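You operate a simulated robot arm through the tools that you are given. There is no shell and no other tool.

Carry out the task below with a simulated robot arm. There is one attempt and no reset: what you move stays moved.

## Task
Clamp the white board on the frame, set the green screwdriver to FLUSH and run both its screws in.
Fine: screwdriver back in its stand; other board, stack clamp and orange screwdriver stay.

It is judged by the outcome, as a careful person would: the job done as asked, and still so three seconds after it is handed in. It fails if anything else is knocked over, pushed out of place, dropped, spilled or broken.

## Robot
A 6-joint arm with a two-finger gripper, fixed in place. Base frame: the origin is at the foot of the arm, x ahead of it, y to its left, z up; the work surface is at about z = 800. Lengths are in mm, angles in degrees, forces in N, time in s.
With the tool pointing down near the work surface it reaches from about 100 to 700 mm from the base axis. Its first joint turns from -66.0 to 66.0 degrees. Payload 2.45 kg.
The TCP is the grasp point between the finger pads, 30 mm short of the fingertips. In the tool frame z runs along the fingers and y along their closing line. Largest opening 106 mm; the body of the gripper starts 79 mm behind the TCP.
Orientation is told as [roll, pitch, yaw] about the base's x, y, z axes, in that order, counted from this pose: with the fingers straight down and closing along the base's y, the tool's x points along the base's -x, its y along +y and its z along -z.

## Interface
- The arm moves only by the tool drive_tool. Its argument "moves" is a list of rows, each a list of 7 numbers: the shift along the tool's x, y, z in mm, then the turn, a rotation vector about the tool's x, y, z in degrees, then the gripper command, from -1 (shut) to 1 (fully open), values between in proportion. In form: [[x, y, z, rx, ry, rz, grip], ...]. A call has 1 to 20 rows; each row is the pose to reach, as a shift and turn from the pose commanded when the call began, along the tool's axes at that moment. Each row takes 0.2 s and may step no farther than 50 mm and 8.6 degrees from the row before; otherwise, or with a gripper value out of range, the whole call is refused. A pose out of reach is approached as far as the arm can. The call stops where the force on the tool passes 40 N (or 10 N more than at its start, if that is more) or the arm is blocked; 0.2 s more then pass. The fingers move at their own pace (about 153 mm/s each) and stop on an object; they squeeze with about 30 N. The grip force told is the motor's: it shows also when the fingers shut on nothing. Time passes only in rows, and 0.2 s behind the last, so rows that repeat a pose let the fingers close. The reply holds the time, the measured pose of the TCP, the force on the tool along the base axes, the opening and the grip force, in the units named above and with some noise, with the torque about the TCP (base axes, N m) and any sound that the robot's microphone picked up.
- Cameras (640 x 400 px; columns grow to the right, rows downward): "scene" is fixed at [73.4, 440.4, 1395.9]; the picture's right is [-0.47, -0.88, 0.00], its down [-0.56, 0.30, -0.77] and it looks along [0.68, -0.36, -0.64] (base axes); focal length 214 px, centre (320, 200). "wrist" rides on the gripper at [76, -2, -106] in the tool frame; the picture's right is [0.02, 1.00, 0.00], its down [-0.78, 0.02, -0.62] and it looks along [-0.62, 0.01, 0.78] (tool axes); focal length 247 px, centre (320, 200). There is no depth. A picture from a camera that has moved, and an enlarged one, comes with that camera's place and axes in the base frame and with its lens.
- grab_frame(camera): a new picture of that camera. No time passes.
- close_up(camera, box): a new picture of the part [left, top, right, bottom] of that camera's present view, enlarged. No time passes.
- finish_job(): hands the job in; it is judged then, once.

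Nothing tells you positions but the pictures and the camera data. Unless the task says otherwise, let go and move clear before handing in.

The tools are called after "Request:" by a JSON object that holds its "method" and its "body". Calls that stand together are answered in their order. drive_tool: Moves the arm, as the interface text tells. Its arguments: {"type":"object","properties":{"moves":{"type":"array"}},"required":["moves"]} The other tools are called the same way: grab_frame (camera) takes a picture; close_up (camera, box) takes an enlarged picture of a part of a camera's view; finish_job () hands the job in.

At the start:

```text
t: 0.0
tool_pos: [382.3, 94.3, 1257.4]
ee_rot: [0.0, -0.1, 0.1]
ft_force: [0.3, -0.2, 0.3]
ft_torque: [0.05, -0.03, 0.04]
gripper_width: 105.7
grip_force: 0.1
```

scene: 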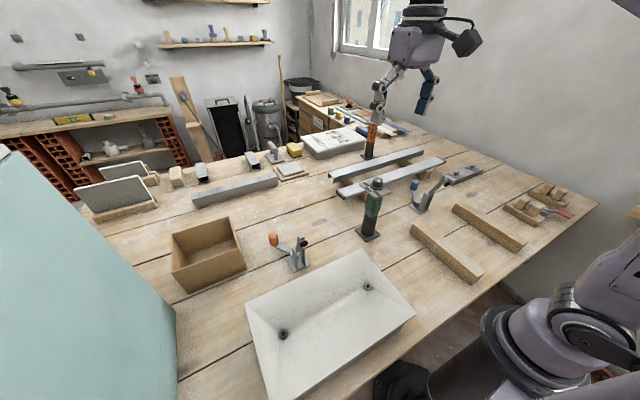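
wrist: 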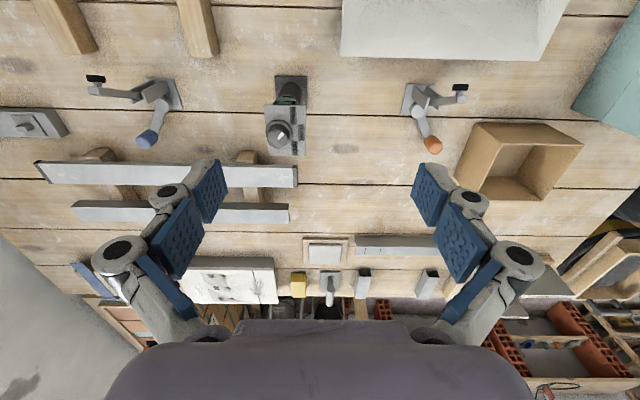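

I see a workbench with a white board (or tray), two wooden rails, toggle clamps with blue and orange handles, and a green and an orange screwdriver. I'll look closer before I move anything.

Request:
{"method": "close_up", "body": {"camera": "scene", "box": [320, 110, 480, 210]}}

Request:
{"method": "close_up", "body": {"camera": "scene", "box": [340, 160, 600, 290]}}

Request:
{"method": "close_up", "body": {"camera": "scene", "box": [220, 210, 440, 400]}}

Request:
{"method": "close_up", "body": {"camera": "wrist", "box": [0, 50, 320, 250]}}

Request:
{"method": "close_up", "body": {"camera": "wrist", "box": [230, 60, 350, 160]}}

Request:
{"method": "close_up", "body": {"camera": "scene", "box": [340, 160, 420, 250]}}

```text
4.00 times, centred on (400, 160) of scene
camera zoom: at [73.4, 440.4, 1395.9], right [-0.47, -0.88, 0.0], down [-0.56, 0.3, -0.77], along [0.68, -0.36, -0.64], focal length 858 px, centre (0, 360)
```

zoom: 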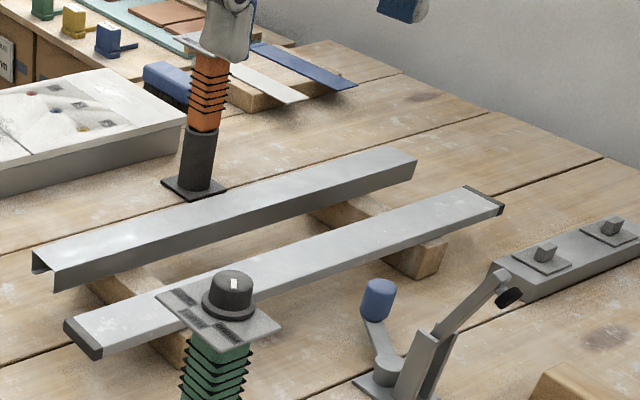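

```text
2.46 times, centred on (470, 225) of scene
camera zoom: at [73.4, 440.4, 1395.9], right [-0.47, -0.88, 0.0], down [-0.56, 0.3, -0.77], along [0.68, -0.36, -0.64], focal length 528 px, centre (-49, 138)
```

zoom: 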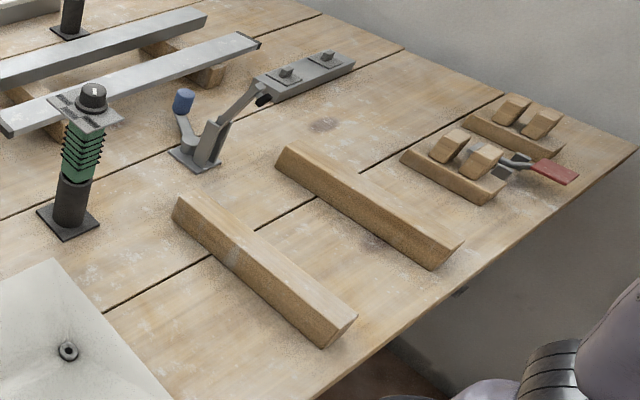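

```text
2.11 times, centred on (330, 305) of scene
camera zoom: at [73.4, 440.4, 1395.9], right [-0.47, -0.88, 0.0], down [-0.56, 0.3, -0.77], along [0.68, -0.36, -0.64], focal length 452 px, centre (299, -21)
```

zoom: 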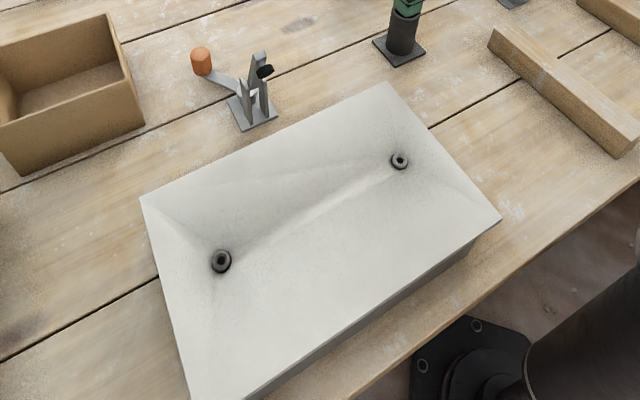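

```text
2.00 times, centred on (160, 150) of wrist
camera zoom: at [307.3, 91.4, 1363.0], right [-0.02, 1.0, 0.0], down [0.78, 0.02, 0.62], along [0.62, 0.02, -0.78], focal length 494 px, centre (640, 300)
```

zoom: 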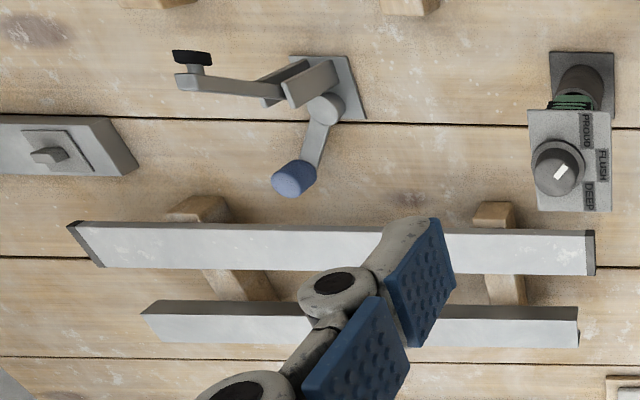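

```text
4.00 times, centred on (290, 110) of wrist
camera zoom: at [307.3, 91.4, 1363.0], right [-0.02, 1.0, 0.0], down [0.78, 0.02, 0.62], along [0.62, 0.02, -0.78], focal length 988 px, centre (440, 560)
```

zoom: 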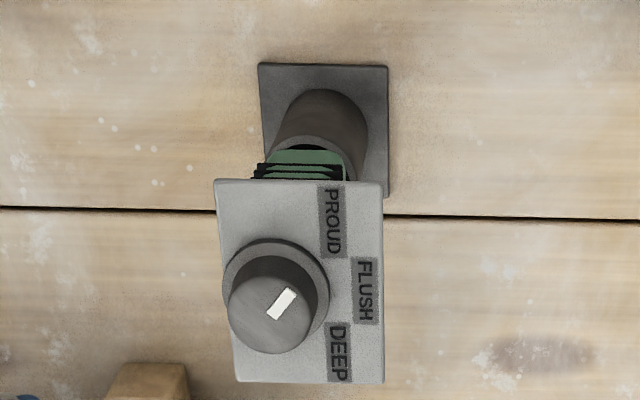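

```text
4.44 times, centred on (380, 205) of scene
camera zoom: at [73.4, 440.4, 1395.9], right [-0.47, -0.88, 0.0], down [-0.56, 0.3, -0.77], along [0.68, -0.36, -0.64], focal length 953 px, centre (53, 178)
```

zoom: 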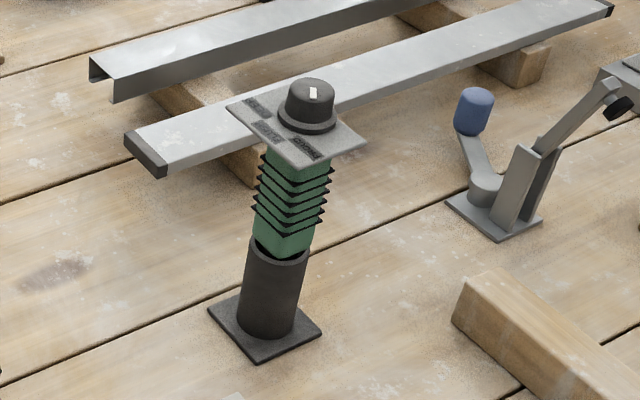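

The white board has two screw heads in it, and a clamp with an orange handle sits beside it. It's not yet clear what "frame", "stack" and "other board" refer to, so I'll move the wrist camera over each area, staying high.

Request:
{"method": "drive_tool", "body": {"moves": [[20, 50, 0, 0, 0, 0, 1], [40, 90, 0, 0, 0, 0, 1], [60, 120, 0, 0, 0, 0, 1], [100, 140, 0, 0, 0, 0, 1], [130, 160, 0, 0, 0, 0, 1], [160, 180, 0, 0, 0, 0, 1]]}}

```text
refused: row 1 steps farther than a row can; nothing moved
```

Request:
{"method": "drive_tool", "body": {"moves": [[20, 30, 0, 0, 0, 0, 1], [40, 60, 0, 0, 0, 0, 1], [60, 90, 0, 0, 0, 0, 1], [80, 120, 0, 0, 0, 0, 1], [100, 150, 0, 0, 0, 0, 1], [120, 180, 0, 0, 0, 0, 1]]}}

Request:
{"method": "grab_frame", "body": {"camera": "wrist"}}

```text
t: 1.4
tool_pos: [260.9, 274.6, 1257.3]
ee_rot: [0.1, -0.1, 0.0]
ft_force: [0.7, 0.3, -1.2]
ft_torque: [-0.01, -0.03, 0.02]
gripper_width: 106.0
grip_force: 0.1
```

```text
taken
camera wrist: at [184.3, 271.8, 1362.1], right [-0.02, 1.0, 0.0], down [0.78, 0.02, 0.62], along [0.62, 0.01, -0.78], focal length 247 px, centre (320, 200)
```

wrist: 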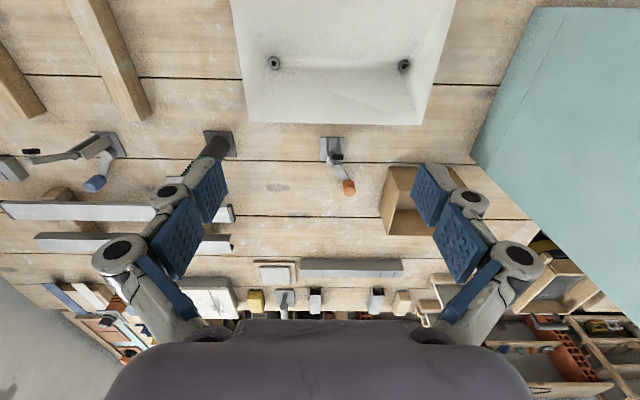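

Request:
{"method": "close_up", "body": {"camera": "wrist", "box": [220, 0, 480, 130]}}

Request:
{"method": "close_up", "body": {"camera": "wrist", "box": [280, 110, 420, 240]}}

Request:
{"method": "close_up", "body": {"camera": "wrist", "box": [0, 80, 260, 260]}}

```text
2.46 times, centred on (350, 65) of wrist
camera zoom: at [184.3, 271.8, 1362.1], right [-0.02, 1.0, 0.0], down [0.78, 0.02, 0.62], along [0.62, 0.01, -0.78], focal length 608 px, centre (246, 532)
```

zoom: 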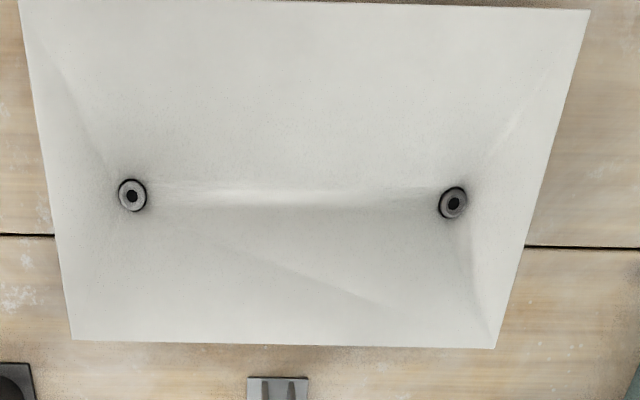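

```text
3.08 times, centred on (350, 175) of wrist
camera zoom: at [184.3, 271.8, 1362.1], right [-0.02, 1.0, 0.0], down [0.78, 0.02, 0.62], along [0.62, 0.01, -0.78], focal length 760 px, centre (228, 277)
```

zoom: 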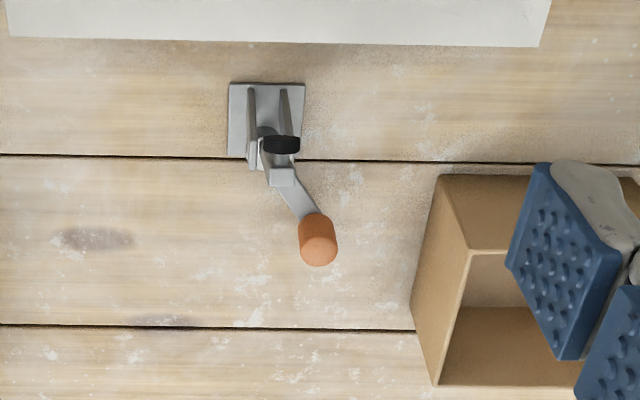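

```text
2.22 times, centred on (130, 170) of wrist
camera zoom: at [184.3, 271.8, 1362.1], right [-0.02, 1.0, 0.0], down [0.78, 0.02, 0.62], along [0.62, 0.01, -0.78], focal length 549 px, centre (742, 267)
```

zoom: 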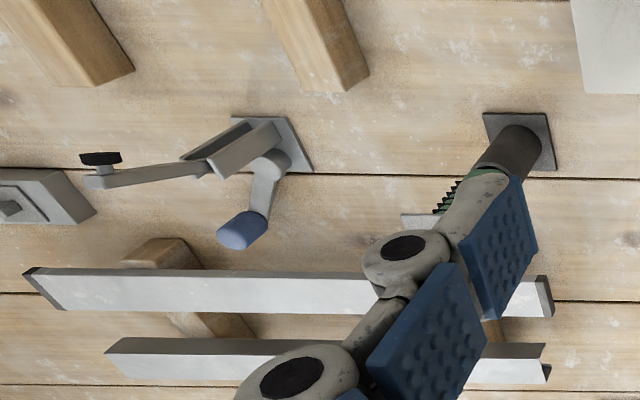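

The white board's top is at about z 838, with screws near (276,184) and (275,430). I need to know whether it lies on another board or on rails, so I'll zoom in on its edges and on both clamps.

Request:
{"method": "close_up", "body": {"camera": "scene", "box": [340, 290, 430, 350]}}

Request:
{"method": "close_up", "body": {"camera": "scene", "box": [230, 280, 330, 400]}}

Request:
{"method": "close_up", "body": {"camera": "scene", "box": [260, 220, 330, 280]}}

Request:
{"method": "close_up", "body": {"camera": "scene", "box": [400, 160, 500, 220]}}

Request:
{"method": "close_up", "body": {"camera": "scene", "box": [400, 195, 540, 290]}}

Request:
{"method": "close_up", "body": {"camera": "scene", "box": [150, 120, 330, 220]}}

```text
6.67 times, centred on (385, 320) of scene
camera zoom: at [73.4, 440.4, 1395.9], right [-0.47, -0.88, 0.0], down [-0.56, 0.3, -0.77], along [0.68, -0.36, -0.64], focal length 1430 px, centre (-113, -600)
```

zoom: 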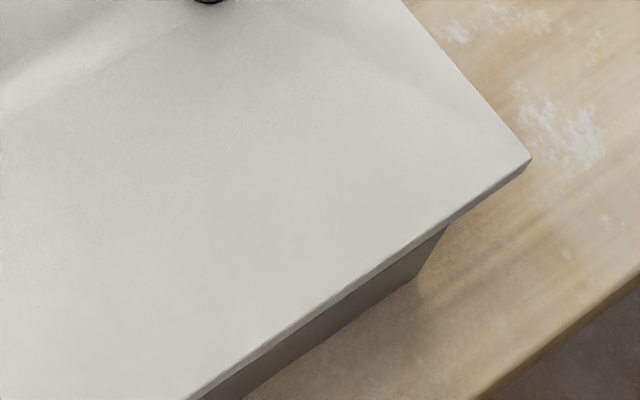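

```text
3.33 times, centred on (280, 340) of scene
camera zoom: at [73.4, 440.4, 1395.9], right [-0.47, -0.88, 0.0], down [-0.56, 0.3, -0.77], along [0.68, -0.36, -0.64], focal length 715 px, centre (453, -267)
```

zoom: 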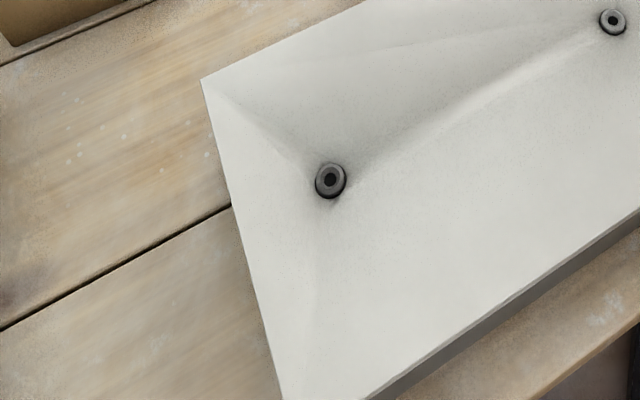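

```text
6.67 times, centred on (295, 250) of scene
camera zoom: at [73.4, 440.4, 1395.9], right [-0.47, -0.88, 0.0], down [-0.56, 0.3, -0.77], along [0.68, -0.36, -0.64], focal length 1430 px, centre (487, -133)
```

zoom: 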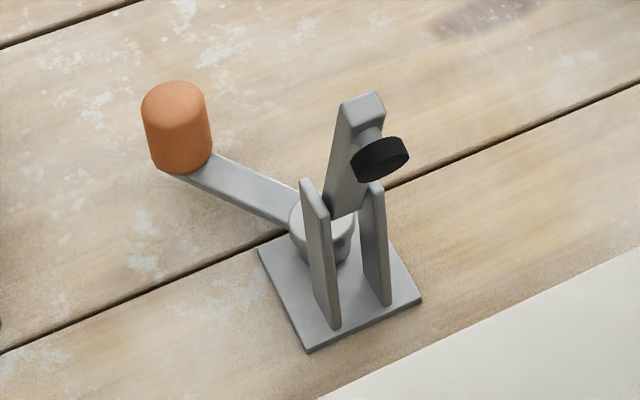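

```text
6.40 times, centred on (450, 190) of scene
camera zoom: at [73.4, 440.4, 1395.9], right [-0.47, -0.88, 0.0], down [-0.56, 0.3, -0.77], along [0.68, -0.36, -0.64], focal length 1373 px, centre (-512, 264)
```

zoom: 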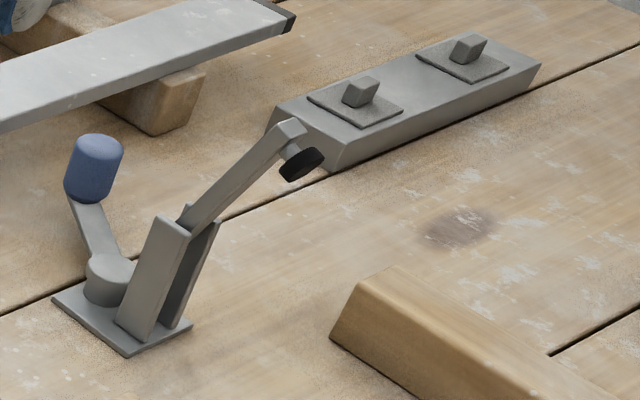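

```text
4.21 times, centred on (470, 242) of scene
camera zoom: at [73.4, 440.4, 1395.9], right [-0.47, -0.88, 0.0], down [-0.56, 0.3, -0.77], along [0.68, -0.36, -0.64], focal length 903 px, centre (-312, 21)
```

zoom: 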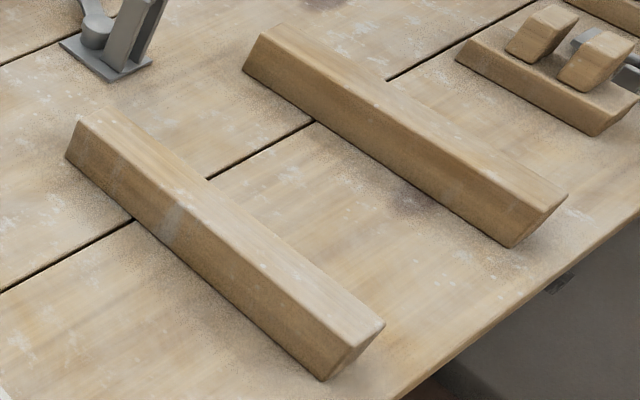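

```text
3.56 times, centred on (240, 170) of scene
camera zoom: at [73.4, 440.4, 1395.9], right [-0.47, -0.88, 0.0], down [-0.56, 0.3, -0.77], along [0.68, -0.36, -0.64], focal length 763 px, centre (604, 307)
```

zoom: 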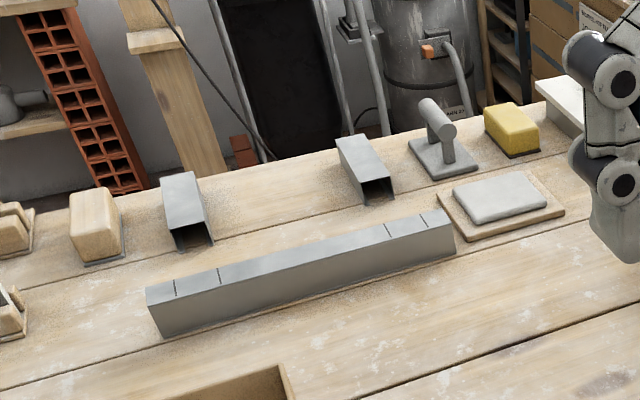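

The scene is clearer now. The white board lies on top of a narrower grey "other board", so that is the stack, and the orange-handled clamp next to it is the stack clamp. The two wooden rails with the blue clamp look like the empty frame, so I have to carry the white board there. I'll survey the frame and the blue clamp from above.

Request:
{"method": "drive_tool", "body": {"moves": [[0, -45, 0, 0, 0, 0, 1], [0, -90, 0, 0, 0, 0, 1], [0, -135, 0, 0, 0, 0, 1], [0, -180, 0, 0, 0, 0, 1], [0, -225, 0, 0, 0, 0, 1], [0, -270, 0, 0, 0, 0, 1], [0, -315, 0, 0, 0, 0, 1], [0, -360, 0, 0, 0, 0, 1], [0, -405, 0, 0, 0, 0, 1], [0, -450, 0, 0, 0, 0, 1], [0, -494, 0, 0, 0, 0, 1]]}}

Request:
{"method": "grab_frame", "body": {"camera": "wrist"}}

Request:
{"method": "close_up", "body": {"camera": "wrist", "box": [180, 0, 460, 140]}}

Request:
{"method": "close_up", "body": {"camera": "wrist", "box": [200, 80, 440, 220]}}

```text
t: 3.8
tool_pos: [267.5, -222.4, 1257.3]
ee_rot: [0.2, -0.2, 0.0]
ft_force: [0.3, -0.4, -0.1]
ft_torque: [0.03, -0.02, 0.01]
gripper_width: 105.9
grip_force: 0.0
```

```text
taken
camera wrist: at [190.9, -224.7, 1362.4], right [-0.02, 1.0, 0.0], down [0.78, 0.02, 0.62], along [0.62, 0.02, -0.78], focal length 247 px, centre (320, 200)
```

wrist: 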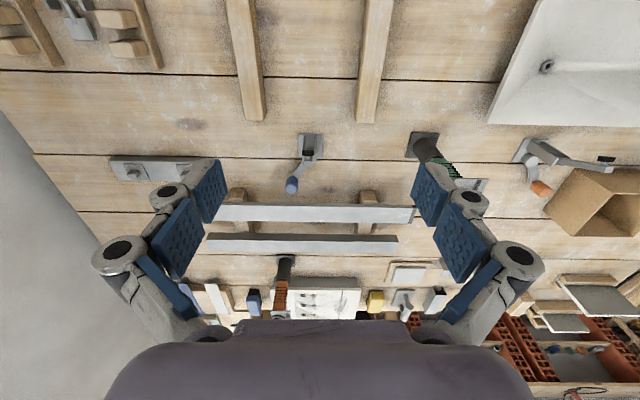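

```text
2.29 times, centred on (320, 70) of wrist
camera zoom: at [190.9, -224.7, 1362.4], right [-0.02, 1.0, 0.0], down [0.78, 0.02, 0.62], along [0.62, 0.02, -0.78], focal length 564 px, centre (320, 497)
```

zoom: 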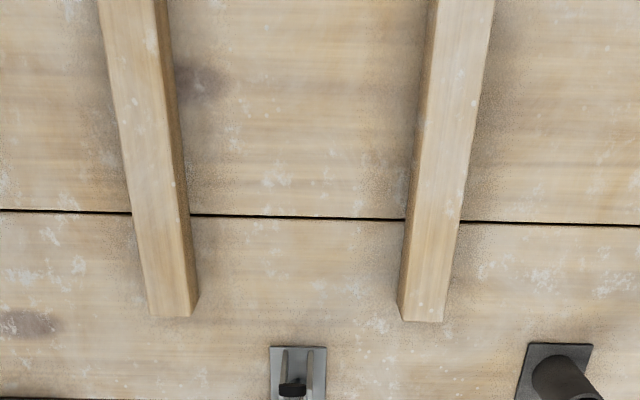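

```text
2.67 times, centred on (320, 150) of wrist
camera zoom: at [190.9, -224.7, 1362.4], right [-0.02, 1.0, 0.0], down [0.78, 0.02, 0.62], along [0.62, 0.02, -0.78], focal length 659 px, centre (320, 333)
```

zoom: 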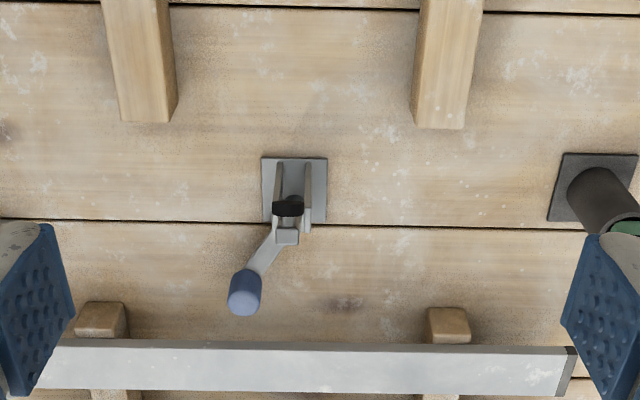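

The frame is the two rails along x at about y -120 and -360, and the blue clamp is centred on it at about (468,-238). I'll move lower to measure rail height and clamp geometry better.

Request:
{"method": "drive_tool", "body": {"moves": [[5, 0, 45, 0, 0, 0, 1], [10, 0, 90, 0, 0, 0, 1], [15, 0, 135, 0, 0, 0, 1], [20, 0, 180, 0, 0, 0, 1], [25, 0, 220, 0, 0, 0, 1]]}}

Request:
{"method": "grab_frame", "body": {"camera": "wrist"}}

Request:
{"method": "close_up", "body": {"camera": "wrist", "box": [240, 120, 400, 220]}}

Request:
{"method": "close_up", "body": {"camera": "wrist", "box": [160, 0, 480, 160]}}

```text
t: 5.0
tool_pos: [237.3, -219.1, 1038.6]
ee_rot: [0.1, -0.2, 0.1]
ft_force: [-0.3, 0.9, -0.8]
ft_torque: [-0.01, -0.03, 0.03]
gripper_width: 105.6
grip_force: 0.0
```

```text
taken
camera wrist: at [162.2, -222.2, 1143.3], right [-0.02, 1.0, 0.0], down [0.78, 0.02, 0.62], along [0.62, 0.02, -0.78], focal length 247 px, centre (320, 200)
```

wrist: 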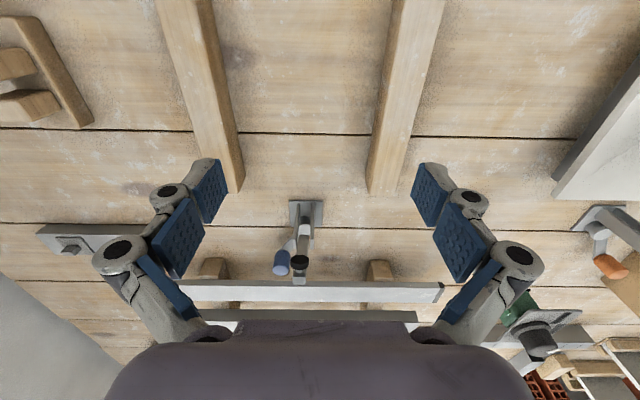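

```text
4.00 times, centred on (320, 170) of wrist
camera zoom: at [162.2, -222.2, 1143.3], right [-0.02, 1.0, 0.0], down [0.78, 0.02, 0.62], along [0.62, 0.02, -0.78], focal length 988 px, centre (320, 320)
```

zoom: 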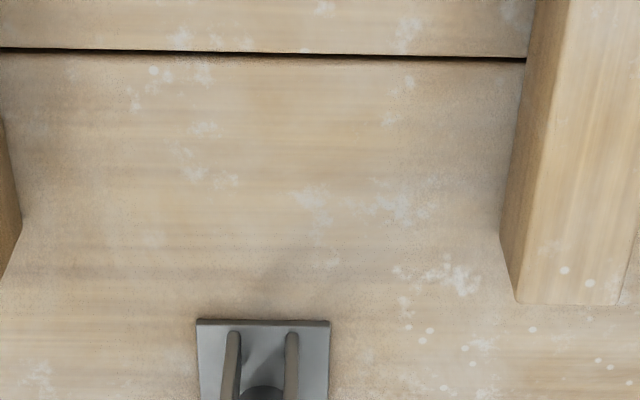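

```text
2.00 times, centred on (320, 80) of wrist
camera zoom: at [162.2, -222.2, 1143.3], right [-0.02, 1.0, 0.0], down [0.78, 0.02, 0.62], along [0.62, 0.02, -0.78], focal length 494 px, centre (320, 440)
```

zoom: 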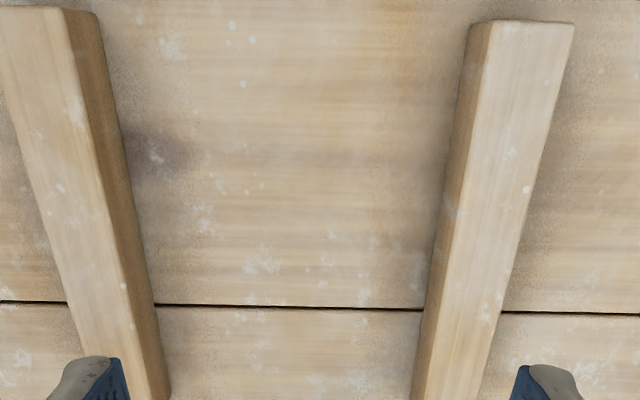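

The rails' tops are at z≈844, centred at y≈-122 and -360, and they run x 152–390. Next I'll look at the stack's overhanging end and the clamp from this height.

Request:
{"method": "close_up", "body": {"camera": "wrist", "box": [540, 40, 640, 240]}}

Request:
{"method": "close_up", "body": {"camera": "wrist", "box": [250, 190, 350, 290]}}

Request:
{"method": "close_up", "body": {"camera": "wrist", "box": [490, 260, 640, 380]}}

Request:
{"method": "grab_frame", "body": {"camera": "scene"}}

```text
2.00 times, centred on (590, 140) of wrist
camera zoom: at [162.2, -222.2, 1143.3], right [-0.02, 1.0, 0.0], down [0.78, 0.02, 0.62], along [0.62, 0.02, -0.78], focal length 494 px, centre (-220, 320)
```

zoom: 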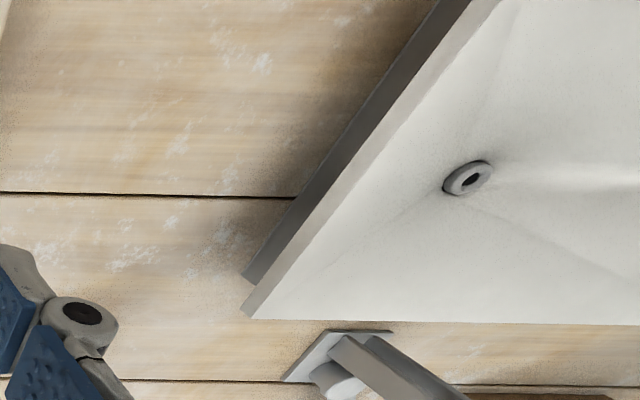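

```text
4.00 times, centred on (300, 240) of wrist
camera zoom: at [162.2, -222.2, 1143.3], right [-0.02, 1.0, 0.0], down [0.78, 0.02, 0.62], along [0.62, 0.02, -0.78], focal length 988 px, centre (400, 40)
```

zoom: 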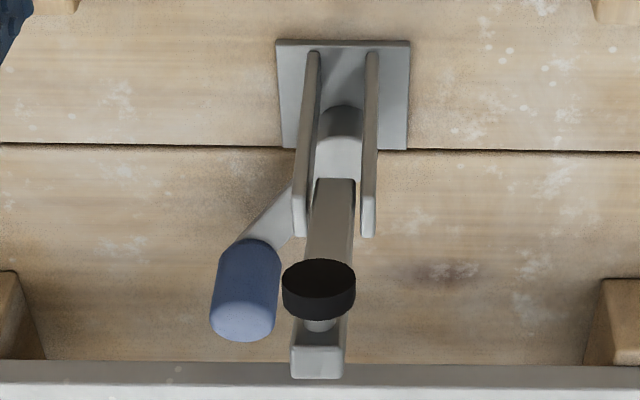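

```text
3.33 times, centred on (565, 320) of wrist
camera zoom: at [162.2, -222.2, 1143.3], right [-0.02, 1.0, 0.0], down [0.78, 0.02, 0.62], along [0.62, 0.02, -0.78], focal length 823 px, centre (-497, -200)
```

zoom: 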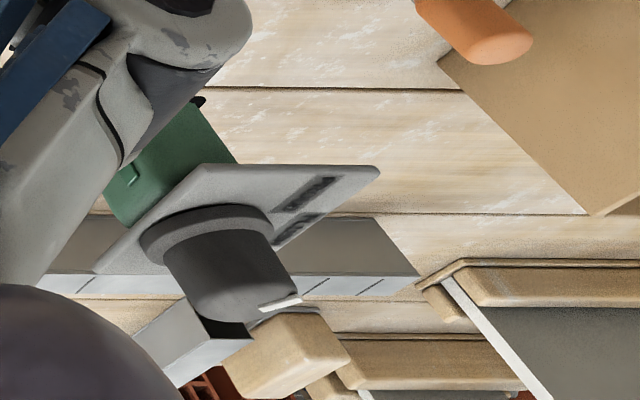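

```text
taken
```

scene: 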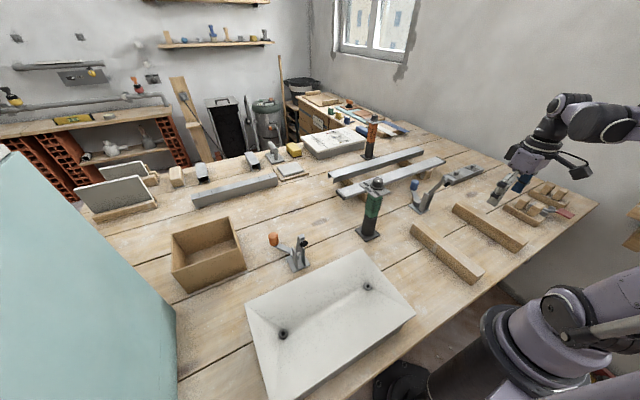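

The white board overhangs the grey board at its -y end by about 40 mm, so that's where to grip it. I'll swing the tool between the frame and the stack and roll it toward +y to view that end from low down.

Request:
{"method": "drive_tool", "body": {"moves": [[-4, 19, -4, -7, 0, 0, 1], [-8, 38, -8, -14, 0, 0, 1], [-12, 57, -12, -21, 0, 0, 1], [-16, 76, -16, -28, 0, 0, 1], [-20, 95, -20, -35, 0, 0, 1], [-24, 114, -24, -42, 0, 0, 1], [-28, 133, -28, -49, 0, 0, 1], [-32, 152, -32, -56, 0, 0, 1], [-36, 171, -36, -63, 0, 0, 1], [-40, 190, -40, -70, 0, 0, 1]]}}

Request:
{"method": "grab_frame", "body": {"camera": "wrist"}}

Request:
{"method": "grab_frame", "body": {"camera": "scene"}}

```text
t: 7.2
tool_pos: [324.7, 44.4, 1073.8]
ee_rot: [70.0, -0.3, -0.5]
ft_force: [-0.3, 1.1, -0.9]
ft_torque: [0.04, 0.0, -0.01]
gripper_width: 105.7
grip_force: 0.0
out of reach, approached as far as the arm can: row 6, 7, 8, 9, 10
```

```text
taken
camera wrist: at [248.2, -56.4, 1107.4], right [-0.02, 0.34, 0.94], down [0.78, -0.59, 0.23], along [0.63, 0.73, -0.25], focal length 247 px, centre (320, 200)
```

wrist: 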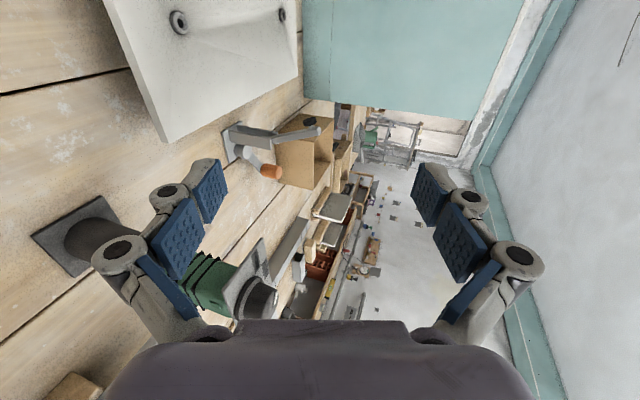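

```text
taken
```

scene: 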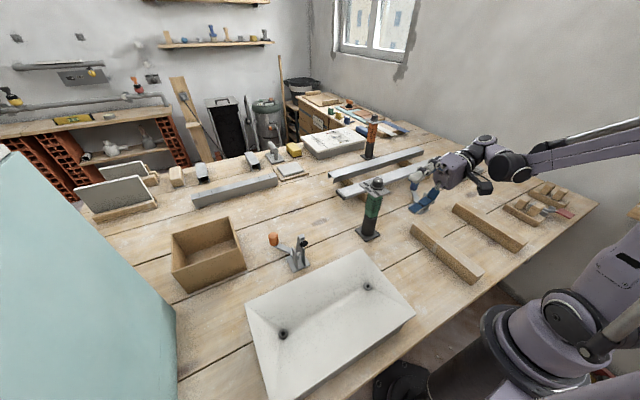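

With the tool rolled toward +y I can see the stack's end and the orange clamp. Reach in this pose is limited to about (325,44), which should still allow a grip at the board's -y end. I'll zoom in for measurements.

Request:
{"method": "close_up", "body": {"camera": "wrist", "box": [80, 0, 340, 190]}}

Request:
{"method": "close_up", "body": {"camera": "wrist", "box": [210, 90, 350, 200]}}

Request:
{"method": "close_up", "body": {"camera": "wrist", "box": [150, 220, 300, 340]}}

Request:
{"method": "close_up", "body": {"camera": "scene", "box": [380, 130, 540, 230]}}

```text
2.11 times, centred on (210, 95) of wrist
camera zoom: at [248.2, -56.4, 1107.4], right [-0.02, 0.34, 0.94], down [0.78, -0.59, 0.23], along [0.63, 0.73, -0.25], focal length 520 px, centre (552, 421)
```

zoom: 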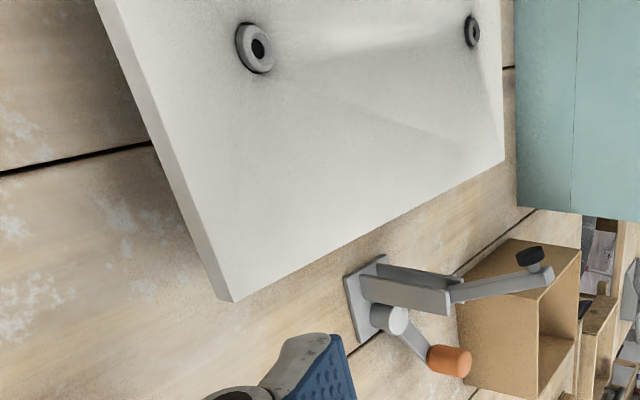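

```text
3.64 times, centred on (280, 145) of wrist
camera zoom: at [248.2, -56.4, 1107.4], right [-0.02, 0.34, 0.94], down [0.78, -0.59, 0.23], along [0.63, 0.73, -0.25], focal length 898 px, centre (466, 400)
```

zoom: 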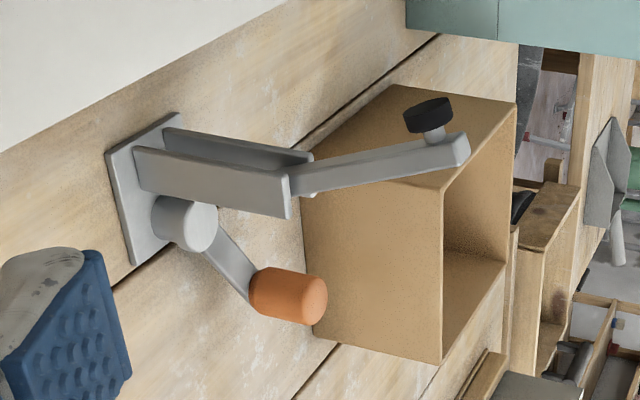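

```text
3.33 times, centred on (225, 280) of wrist
camera zoom: at [248.2, -56.4, 1107.4], right [-0.02, 0.34, 0.94], down [0.78, -0.59, 0.23], along [0.63, 0.73, -0.25], focal length 823 px, centre (637, -67)
```

zoom: 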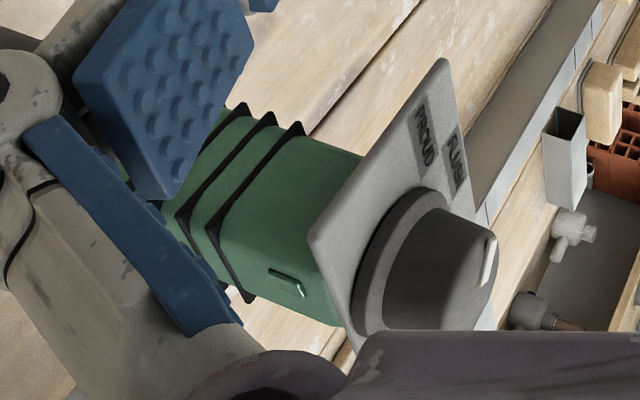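

```text
4.00 times, centred on (460, 180) of scene
camera zoom: at [73.4, 440.4, 1395.9], right [-0.47, -0.88, 0.0], down [-0.56, 0.3, -0.77], along [0.68, -0.36, -0.64], focal length 858 px, centre (-240, 280)
```

zoom: 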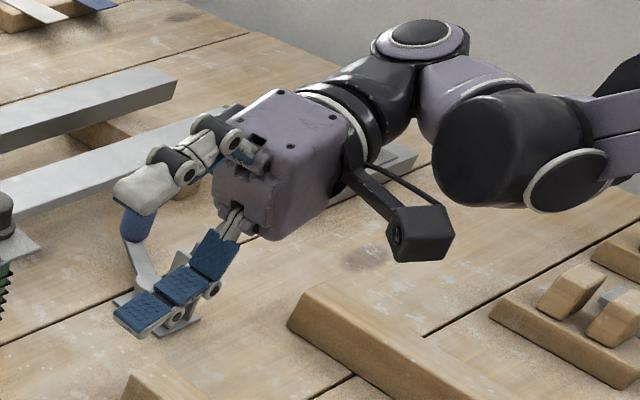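

Now the clamps make sense: each has a hub with a crank handle on a vertical pin, and a raised arm with a black pad. The white board is about 15 mm thick with its top at z≈860, on about 45 mm of grey board. I'll narrow the fingers and check how the arm responds after the clipped move.

Request:
{"method": "drive_tool", "body": {"moves": [[0, 0, 0, 0, 0, 0, -0.15], [0, 0, 0, 0, 0, 0, -0.15]]}}

```text
t: 7.8
tool_pos: [325.2, 44.1, 1072.6]
ee_rot: [69.8, -0.4, -0.5]
ft_force: [0.5, 0.7, 0.1]
ft_torque: [0.03, 0.01, 0.0]
gripper_width: 44.7
grip_force: 0.0
```

Request:
{"method": "drive_tool", "body": {"moves": [[14, -23, 19, -2.5, 0, 0, -0.15], [28, -46, 38, -5, 0, 0, -0.15], [41, -69, 58, -7.5, 0, 0, -0.15], [55, -92, 77, -10, 0, 0, -0.15]]}}

Request:
{"method": "grab_frame", "body": {"camera": "wrist"}}

Request:
{"method": "grab_frame", "body": {"camera": "scene"}}

```text
t: 8.8
tool_pos: [290.3, 84.7, 989.9]
ee_rot: [80.1, -0.2, 0.1]
ft_force: [0.1, 0.5, 0.7]
ft_torque: [0.0, -0.01, -0.02]
gripper_width: 45.0
grip_force: 0.1
out of reach, approached as far as the arm can: row 1, 2, 3, 4
```

```text
taken
camera wrist: at [213.7, -21.2, 1006.4], right [-0.02, 0.17, 0.98], down [0.78, -0.61, 0.12], along [0.62, 0.78, -0.12], focal length 247 px, centre (320, 200)
```

wrist: 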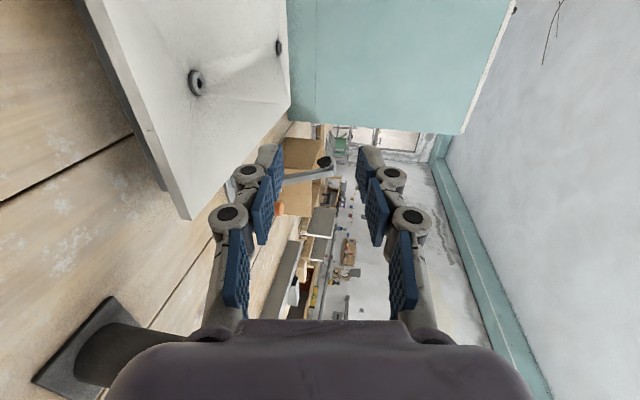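

```text
taken
```

scene: 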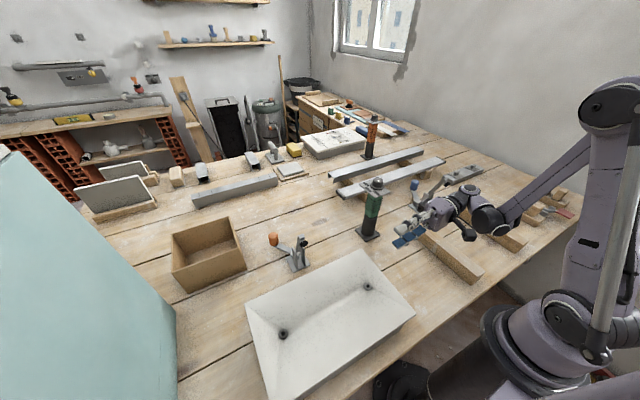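

The pick pose is near the reach limit, so the approach has to be slightly diagonal. I want to check wrist housing clearance over the right rail before I descend.

Request:
{"method": "close_up", "body": {"camera": "scene", "box": [370, 160, 530, 290]}}

Request:
{"method": "close_up", "body": {"camera": "wrist", "box": [70, 0, 310, 230]}}

```text
3.08 times, centred on (450, 225) of scene
camera zoom: at [73.4, 440.4, 1395.9], right [-0.47, -0.88, 0.0], down [-0.56, 0.3, -0.77], along [0.68, -0.36, -0.64], focal length 660 px, centre (-80, 123)
```

zoom: 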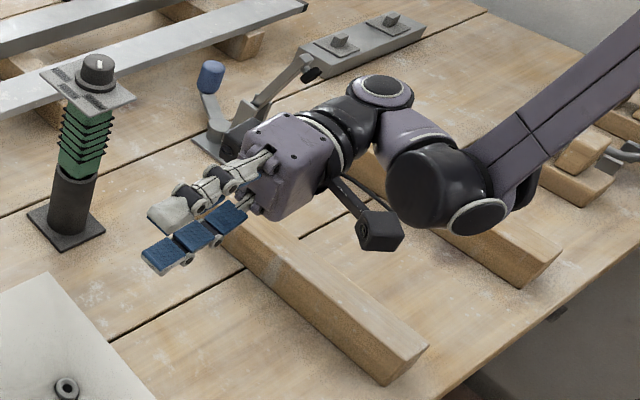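

```text
1.74 times, centred on (190, 115) of wrist
camera zoom: at [213.7, -21.2, 1006.4], right [-0.02, 0.17, 0.98], down [0.78, -0.61, 0.12], along [0.62, 0.78, -0.12], focal length 430 px, centre (546, 348)
```

zoom: 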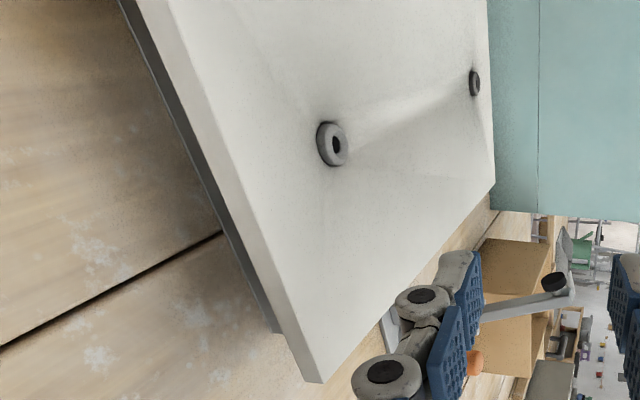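

The arm has an offset wrist whose housing could touch the rail if the tool is too flat, so I'll use about a 20–25° down-tilt. Before committing to a pick strategy, I'll test at height whether the arm can reach the placing pose at the frame, pointing -y with the same side up.

Request:
{"method": "drive_tool", "body": {"moves": [[-11, 7.4, -9.9, 0, -8.37, 1.48, -0.15], [-22, 14.8, -19.9, 0, -16.7, 2.96, -0.15], [-33, 22.2, -29.8, 0, -25.1, 4.4, -0.15], [-44, 29.6, -39.8, 0, -33.5, 5.9, -0.15], [-55, 37, -49.7, 0, -41.9, 7.4, -0.15], [-66, 44.3, -59.6, 0, -50.2, 8.9, -0.15], [-77, 51.7, -69.6, 0, -58.6, 10.4, -0.15], [-88, 59, -79.5, 0, -67, 11.8, -0.15], [-99, 66.5, -89.5, 0, -75.3, 13.3, -0.15], [-110, 73.9, -99.4, 0, -83.7, 14.8, -0.15]]}}

Request:
{"method": "grab_frame", "body": {"camera": "scene"}}

```text
t: 11.0
tool_pos: [397.8, -0.7, 1082.9]
ee_rot: [80.0, 0.2, -84.9]
ft_force: [0.1, 0.1, -0.1]
ft_torque: [0.0, 0.0, 0.04]
gripper_width: 44.9
grip_force: 0.1
```

```text
taken
```

scene: 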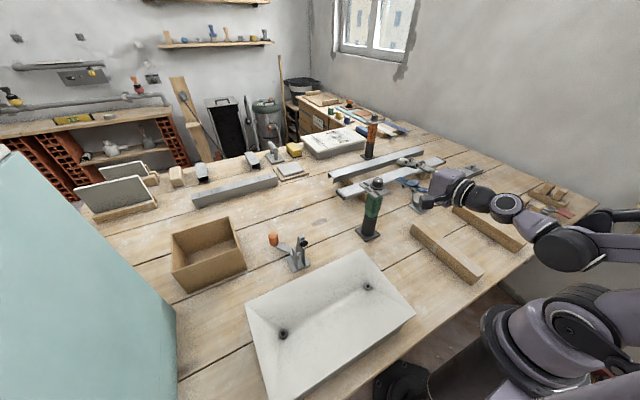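

Request:
{"method": "drive_tool", "body": {"moves": [[-5.7, -10.8, -9.3, 0, -8.37, 1.48, -0.15], [-11.3, -21.6, -18.6, 0, -16.7, 2.96, -0.15], [-17, -32.4, -27.9, 0, -25.1, 4.4, -0.15], [-22.6, -43.2, -37.2, 0, -33.5, 5.9, -0.15], [-28.3, -54, -46.5, 0, -41.9, 7.4, -0.15], [-34, -64.7, -55.8, 0, -50.2, 8.9, -0.15], [-39.6, -75.5, -65.1, 0, -58.6, 10.4, -0.15], [-45.3, -86.3, -74.4, 0, -67, 11.8, -0.15], [-51, -97.1, -83.7, 0, -75.3, 13.3, -0.15], [-56.6, -107.9, -93, 0, -83.7, 14.8, -0.15]]}}

Request:
{"method": "grab_frame", "body": {"camera": "scene"}}

```text
t: 13.2
tool_pos: [324.1, -87.2, 1006.0]
ee_rot: [82.1, -9.6, -169.2]
ft_force: [0.4, -0.1, 0.3]
ft_torque: [0.0, 0.0, -0.02]
gripper_width: 45.2
grip_force: 0.1
out of reach, approached as far as the arm can: row 1, 2, 5, 6, 7, 8, 9, 10
```

```text
taken
```

scene: 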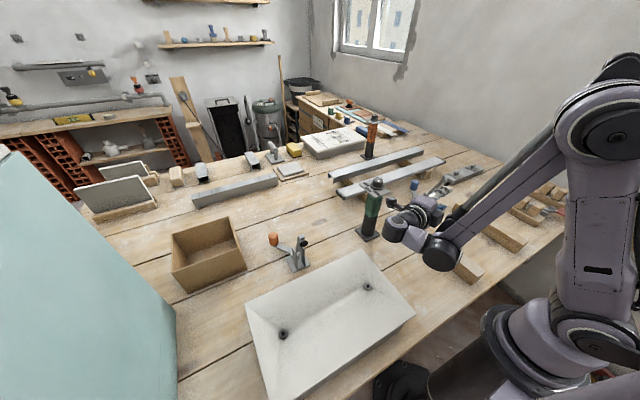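

Request:
{"method": "drive_tool", "body": {"moves": [[-8.7, -18, -6.8, 6.7, 0, 3.2, -0.15], [-17.5, -36, -13.7, 13.3, 0, 6.4, -0.15], [-26.2, -54, -20.5, 20, 0, 9.6, -0.15]]}}

```text
t: 14.0
tool_pos: [311.3, -177.4, 959.6]
ee_rot: [60.9, -4.7, -169.2]
ft_force: [0.4, 0.6, 0.8]
ft_torque: [0.05, 0.02, 0.01]
gripper_width: 44.9
grip_force: 0.1
out of reach, approached as far as the arm can: row 1, 2, 3
```

Request:
{"method": "drive_tool", "body": {"moves": [[-1.4, 15, -8.3, 8.5, 0, 0.5, -0.15], [-2.8, 30, -16.6, 17, 0, 1, -0.15], [-4.2, 45, -25, 25.5, 0, 1.5, -0.15], [-5.6, 60, -33, 34, 0, 2, -0.15], [-7, 75, -41.5, 42.5, 0, 2.5, -0.15], [-8.4, 90, -50, 51, 0, 3, -0.15], [-9.8, 104.5, -58, 59.5, 0, 3.5, -0.15]]}}

Request:
{"method": "grab_frame", "body": {"camera": "scene"}}

```text
t: 15.6
tool_pos: [308.2, -176.3, 1081.3]
ee_rot: [1.6, -2.9, -172.1]
ft_force: [-0.3, -1.0, -0.5]
ft_torque: [0.02, 0.0, 0.0]
gripper_width: 44.8
grip_force: 0.0
```

```text
taken
```

scene: 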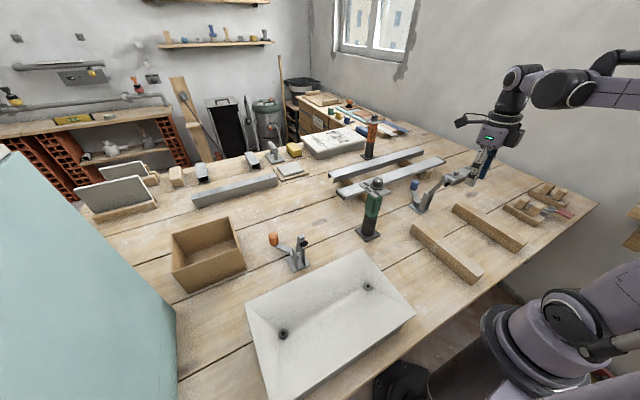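

Request:
{"method": "drive_tool", "body": {"moves": [[1, -14.5, 5, -8, 0, 0, -0.15], [2, -29, 10, -16, 0, 0, -0.15], [3, -43.5, 15, -24, 0, 0, -0.15], [4, -58, 20, -32, 0, 0, -0.15], [5, -72.5, 25, -40, 0, 0, -0.15], [6, -87, 30, -48, 0, 0, -0.15], [7, -101.5, 35, -56, 0, 0, -0.15], [8, -116, 40, -62, 0, 0, -0.15]]}}

Request:
{"method": "grab_frame", "body": {"camera": "scene"}}

```text
t: 17.4
tool_pos: [329.0, -148.9, 1033.0]
ee_rot: [63.1, -8.0, -169.6]
ft_force: [0.9, -0.5, 0.2]
ft_torque: [-0.02, 0.04, 0.0]
gripper_width: 45.2
grip_force: 0.0
out of reach, approached as far as the arm can: row 5, 6, 7, 8
```

```text
taken
```

scene: 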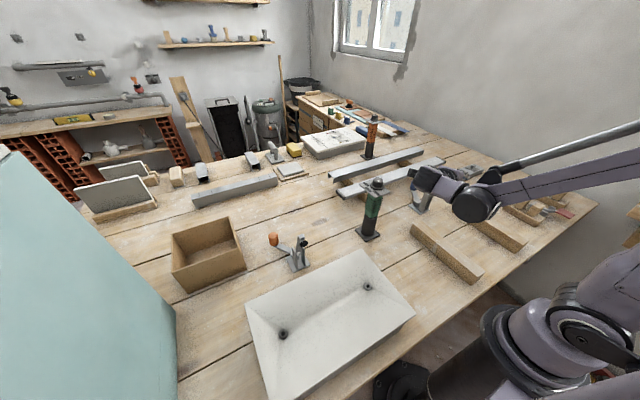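

The placing pose with this side up is blocked for y > -149. I'll test the mirrored wrist configuration instead (yaw 0, rolled toward -y).

Request:
{"method": "drive_tool", "body": {"moves": [[0, 10, -6, 8, 0, 1, -0.15], [0, 20, -12, 16, 0, 2, -0.15], [0, 30, -18, 24, 0, 3, -0.15], [0, 40, -24, 32, 0, 4, -0.15], [0, 50, -30, 40, 0, 4, -0.15], [0, 60, -36, 48, 0, 4, -0.15], [0, 70, -42, 56, 0, 4, -0.15], [0, 70, -42, 62, 0, 4, -0.15]]}}

```text
t: 19.2
tool_pos: [335.5, -142.0, 1116.7]
ee_rot: [1.2, -5.8, -172.9]
ft_force: [0.4, 0.4, 0.2]
ft_torque: [0.04, -0.01, 0.02]
gripper_width: 45.0
grip_force: 0.1
```

Request:
{"method": "drive_tool", "body": {"moves": [[0, 0, 0, 0, 0, -8.5, -0.15], [0, 0, 0, 0, 0, -17, -0.15], [0, 0, 0, 0, 0, -25.5, -0.15], [0, 0, 0, 0, 0, -34, -0.15], [0, 0, 0, 0, 0, -42.5, -0.15], [0, 0, 0, 0, 0, -51, -0.15], [0, 0, 0, 0, 0, -59.5, -0.15], [0, 0, 0, 0, 0, -68, -0.15], [0, 0, 0, 0, 0, -76.5, -0.15], [0, 0, 0, 0, 0, -85, -0.15], [0, 0, 0, 0, 0, -93.5, -0.15], [0, 0, 0, 0, 0, -102, -0.15], [0, 0, 0, 0, 0, -110.5, -0.15], [0, 0, 0, 0, 0, -119, -0.15], [0, 0, 0, 0, 0, -127.5, -0.15], [0, 0, 0, 0, 0, -136, -0.15], [0, 0, 0, 0, 0, -144.5, -0.15], [0, 0, 0, 0, 0, -153, -0.15], [0, 0, 0, 0, 0, -161.5, -0.15], [0, 0, 0, 0, 0, -170, -0.15]]}}

```text
t: 23.4
tool_pos: [337.1, -141.6, 1117.9]
ee_rot: [-2.3, 5.6, -2.8]
ft_force: [0.4, 0.4, 0.1]
ft_torque: [-0.01, 0.01, -0.03]
gripper_width: 45.3
grip_force: 0.1
```

Request:
{"method": "drive_tool", "body": {"moves": [[4.6, 9.5, 8.5, 7.5, -0.7, 0, -0.15], [9.2, 19, 17, 15, -1.4, 0, -0.15], [13.8, 28.5, 25.5, 22.5, -2.1, 0, -0.15], [18.5, 38, 34, 30, -2.8, 0, -0.15], [23, 47.5, 42.5, 37.5, -3.5, 0, -0.15], [27.7, 57, 51, 45, -4.2, 0, -0.15], [32.3, 66.5, 59.5, 52.5, -4.9, 0, -0.15], [37, 76, 68, 60, -5.6, 0, -0.15]]}}

Request:
{"method": "grab_frame", "body": {"camera": "scene"}}

```text
t: 25.2
tool_pos: [293.7, -65.4, 1050.1]
ee_rot: [-62.3, 1.0, -0.1]
ft_force: [0.0, -0.2, 0.3]
ft_torque: [0.02, -0.01, 0.0]
gripper_width: 45.1
grip_force: 0.0
```

```text
taken
```

scene: 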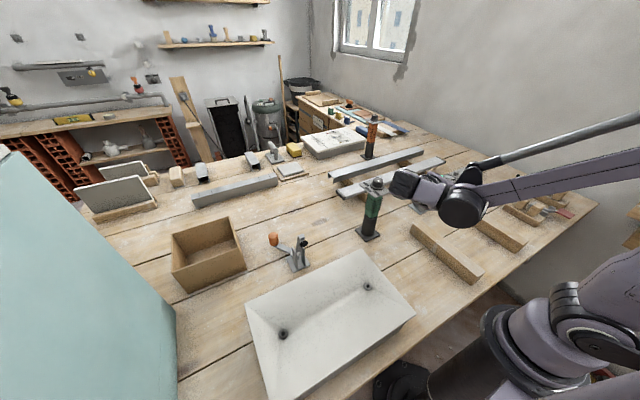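

The mirrored configuration reaches the frame easily, so the earlier block was probably the last joint's limit, and yawing the other way (+180) should avoid it. I'll test that: tool down, yaw +180, then tilt toward -y at the placing spot.

Request:
{"method": "drive_tool", "body": {"moves": [[0, -6.6, -3.5, -7.8, 0, 0, -0.15], [0, -13.2, -7, -15.6, 0, 0, -0.15], [0, -19.9, -10.5, -23.4, 0, 0, -0.15], [0, -26.5, -14, -31.2, 0, 0, -0.15], [0, -33, -17.5, -39, 0, 0, -0.15], [0, -39.8, -21, -46.8, 0, 0, -0.15], [0, -46.4, -24.5, -54.6, 0, 0, -0.15], [0, -53, -28, -62.3, 0, 0, -0.15]]}}

Request:
{"method": "drive_tool", "body": {"moves": [[0, 0, 0, 0, 0, -8.5, -0.15], [0, 0, 0, 0, 0, -17, -0.15], [0, 0, 0, 0, 0, -25.5, -0.15], [0, 0, 0, 0, 0, -34, -0.15], [0, 0, 0, 0, 0, -42.5, -0.15], [0, 0, 0, 0, 0, -51, -0.15], [0, 0, 0, 0, 0, -59.5, -0.15], [0, 0, 0, 0, 0, -68, -0.15], [0, 0, 0, 0, 0, -76.5, -0.15], [0, 0, 0, 0, 0, -85, -0.15], [0, 0, 0, 0, 0, -93.5, -0.15], [0, 0, 0, 0, 0, -102, -0.15], [0, 0, 0, 0, 0, -110.5, -0.15], [0, 0, 0, 0, 0, -119, -0.15], [0, 0, 0, 0, 0, -127.5, -0.15], [0, 0, 0, 0, 0, -136, -0.15], [0, 0, 0, 0, 0, -144.5, -0.15], [0, 0, 0, 0, 0, -153, -0.15], [0, 0, 0, 0, 0, -161.5, -0.15], [0, 0, 0, 0, 0, -170, -0.15]]}}

```text
t: 27.0
tool_pos: [297.2, -64.7, 1110.5]
ee_rot: [0.2, 1.1, -0.1]
ft_force: [0.9, -0.4, -0.7]
ft_torque: [-0.01, 0.0, -0.01]
gripper_width: 45.1
grip_force: 0.1
```

```text
t: 31.2
tool_pos: [300.7, -18.2, 1111.0]
ee_rot: [0.5, -1.1, 169.5]
ft_force: [0.4, 0.8, 0.1]
ft_torque: [-0.01, -0.04, -0.06]
gripper_width: 45.2
grip_force: 0.1
out of reach, approached as far as the arm can: row 19, 20
```

Request:
{"method": "drive_tool", "body": {"moves": [[0, 2, 7, -7.8, 0, 0, -0.15], [0, 5, 14, -15.6, 0, 0, -0.15], [0, 10, 21, -23.4, 0, 0, -0.15], [0, 16, 28, -31.2, 0, 0, -0.15], [0, 24, 35, -39, 0, 0, -0.15], [0, 32, 42, -46.8, 0, 0, -0.15], [0, 40, 50, -54.6, 0, 0, -0.15], [-1.5, 49, 60, -62, 0, 0, -0.15]]}}

Request:
{"method": "grab_frame", "body": {"camera": "scene"}}

```text
t: 33.0
tool_pos: [297.6, -85.9, 1048.8]
ee_rot: [62.2, -0.9, 170.1]
ft_force: [0.0, -0.3, 0.3]
ft_torque: [-0.01, 0.02, 0.02]
gripper_width: 45.1
grip_force: 0.0
out of reach, approached as far as the arm can: row 8
```

```text
taken
```

scene: 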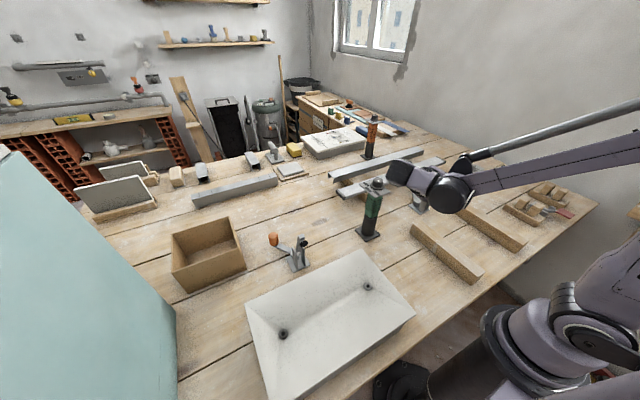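

Request:
{"method": "drive_tool", "body": {"moves": [[-8, -29, 9, -1.5, 5.3, -2.8, -0.15], [-17, -58, 19, -3, 10.6, -5.6, -0.15], [-25, -87, 28, -5, 15.9, -8.4, -0.15]]}}

Request:
{"method": "grab_frame", "body": {"camera": "scene"}}

```text
t: 33.8
tool_pos: [273.7, -65.6, 961.4]
ee_rot: [66.7, -1.6, -172.1]
ft_force: [-0.6, -0.3, -0.4]
ft_torque: [0.02, -0.02, 0.0]
gripper_width: 45.0
grip_force: 0.1
```

```text
taken
```

scene: 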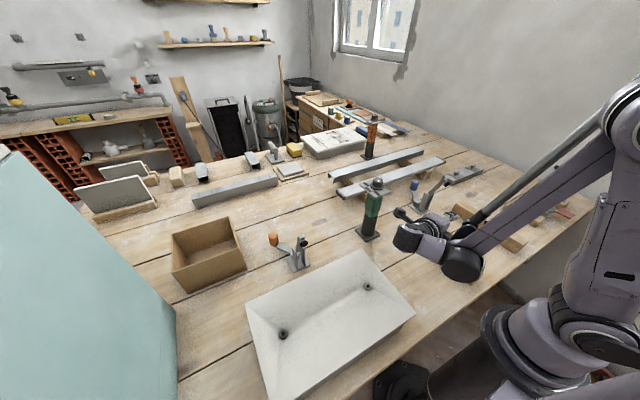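

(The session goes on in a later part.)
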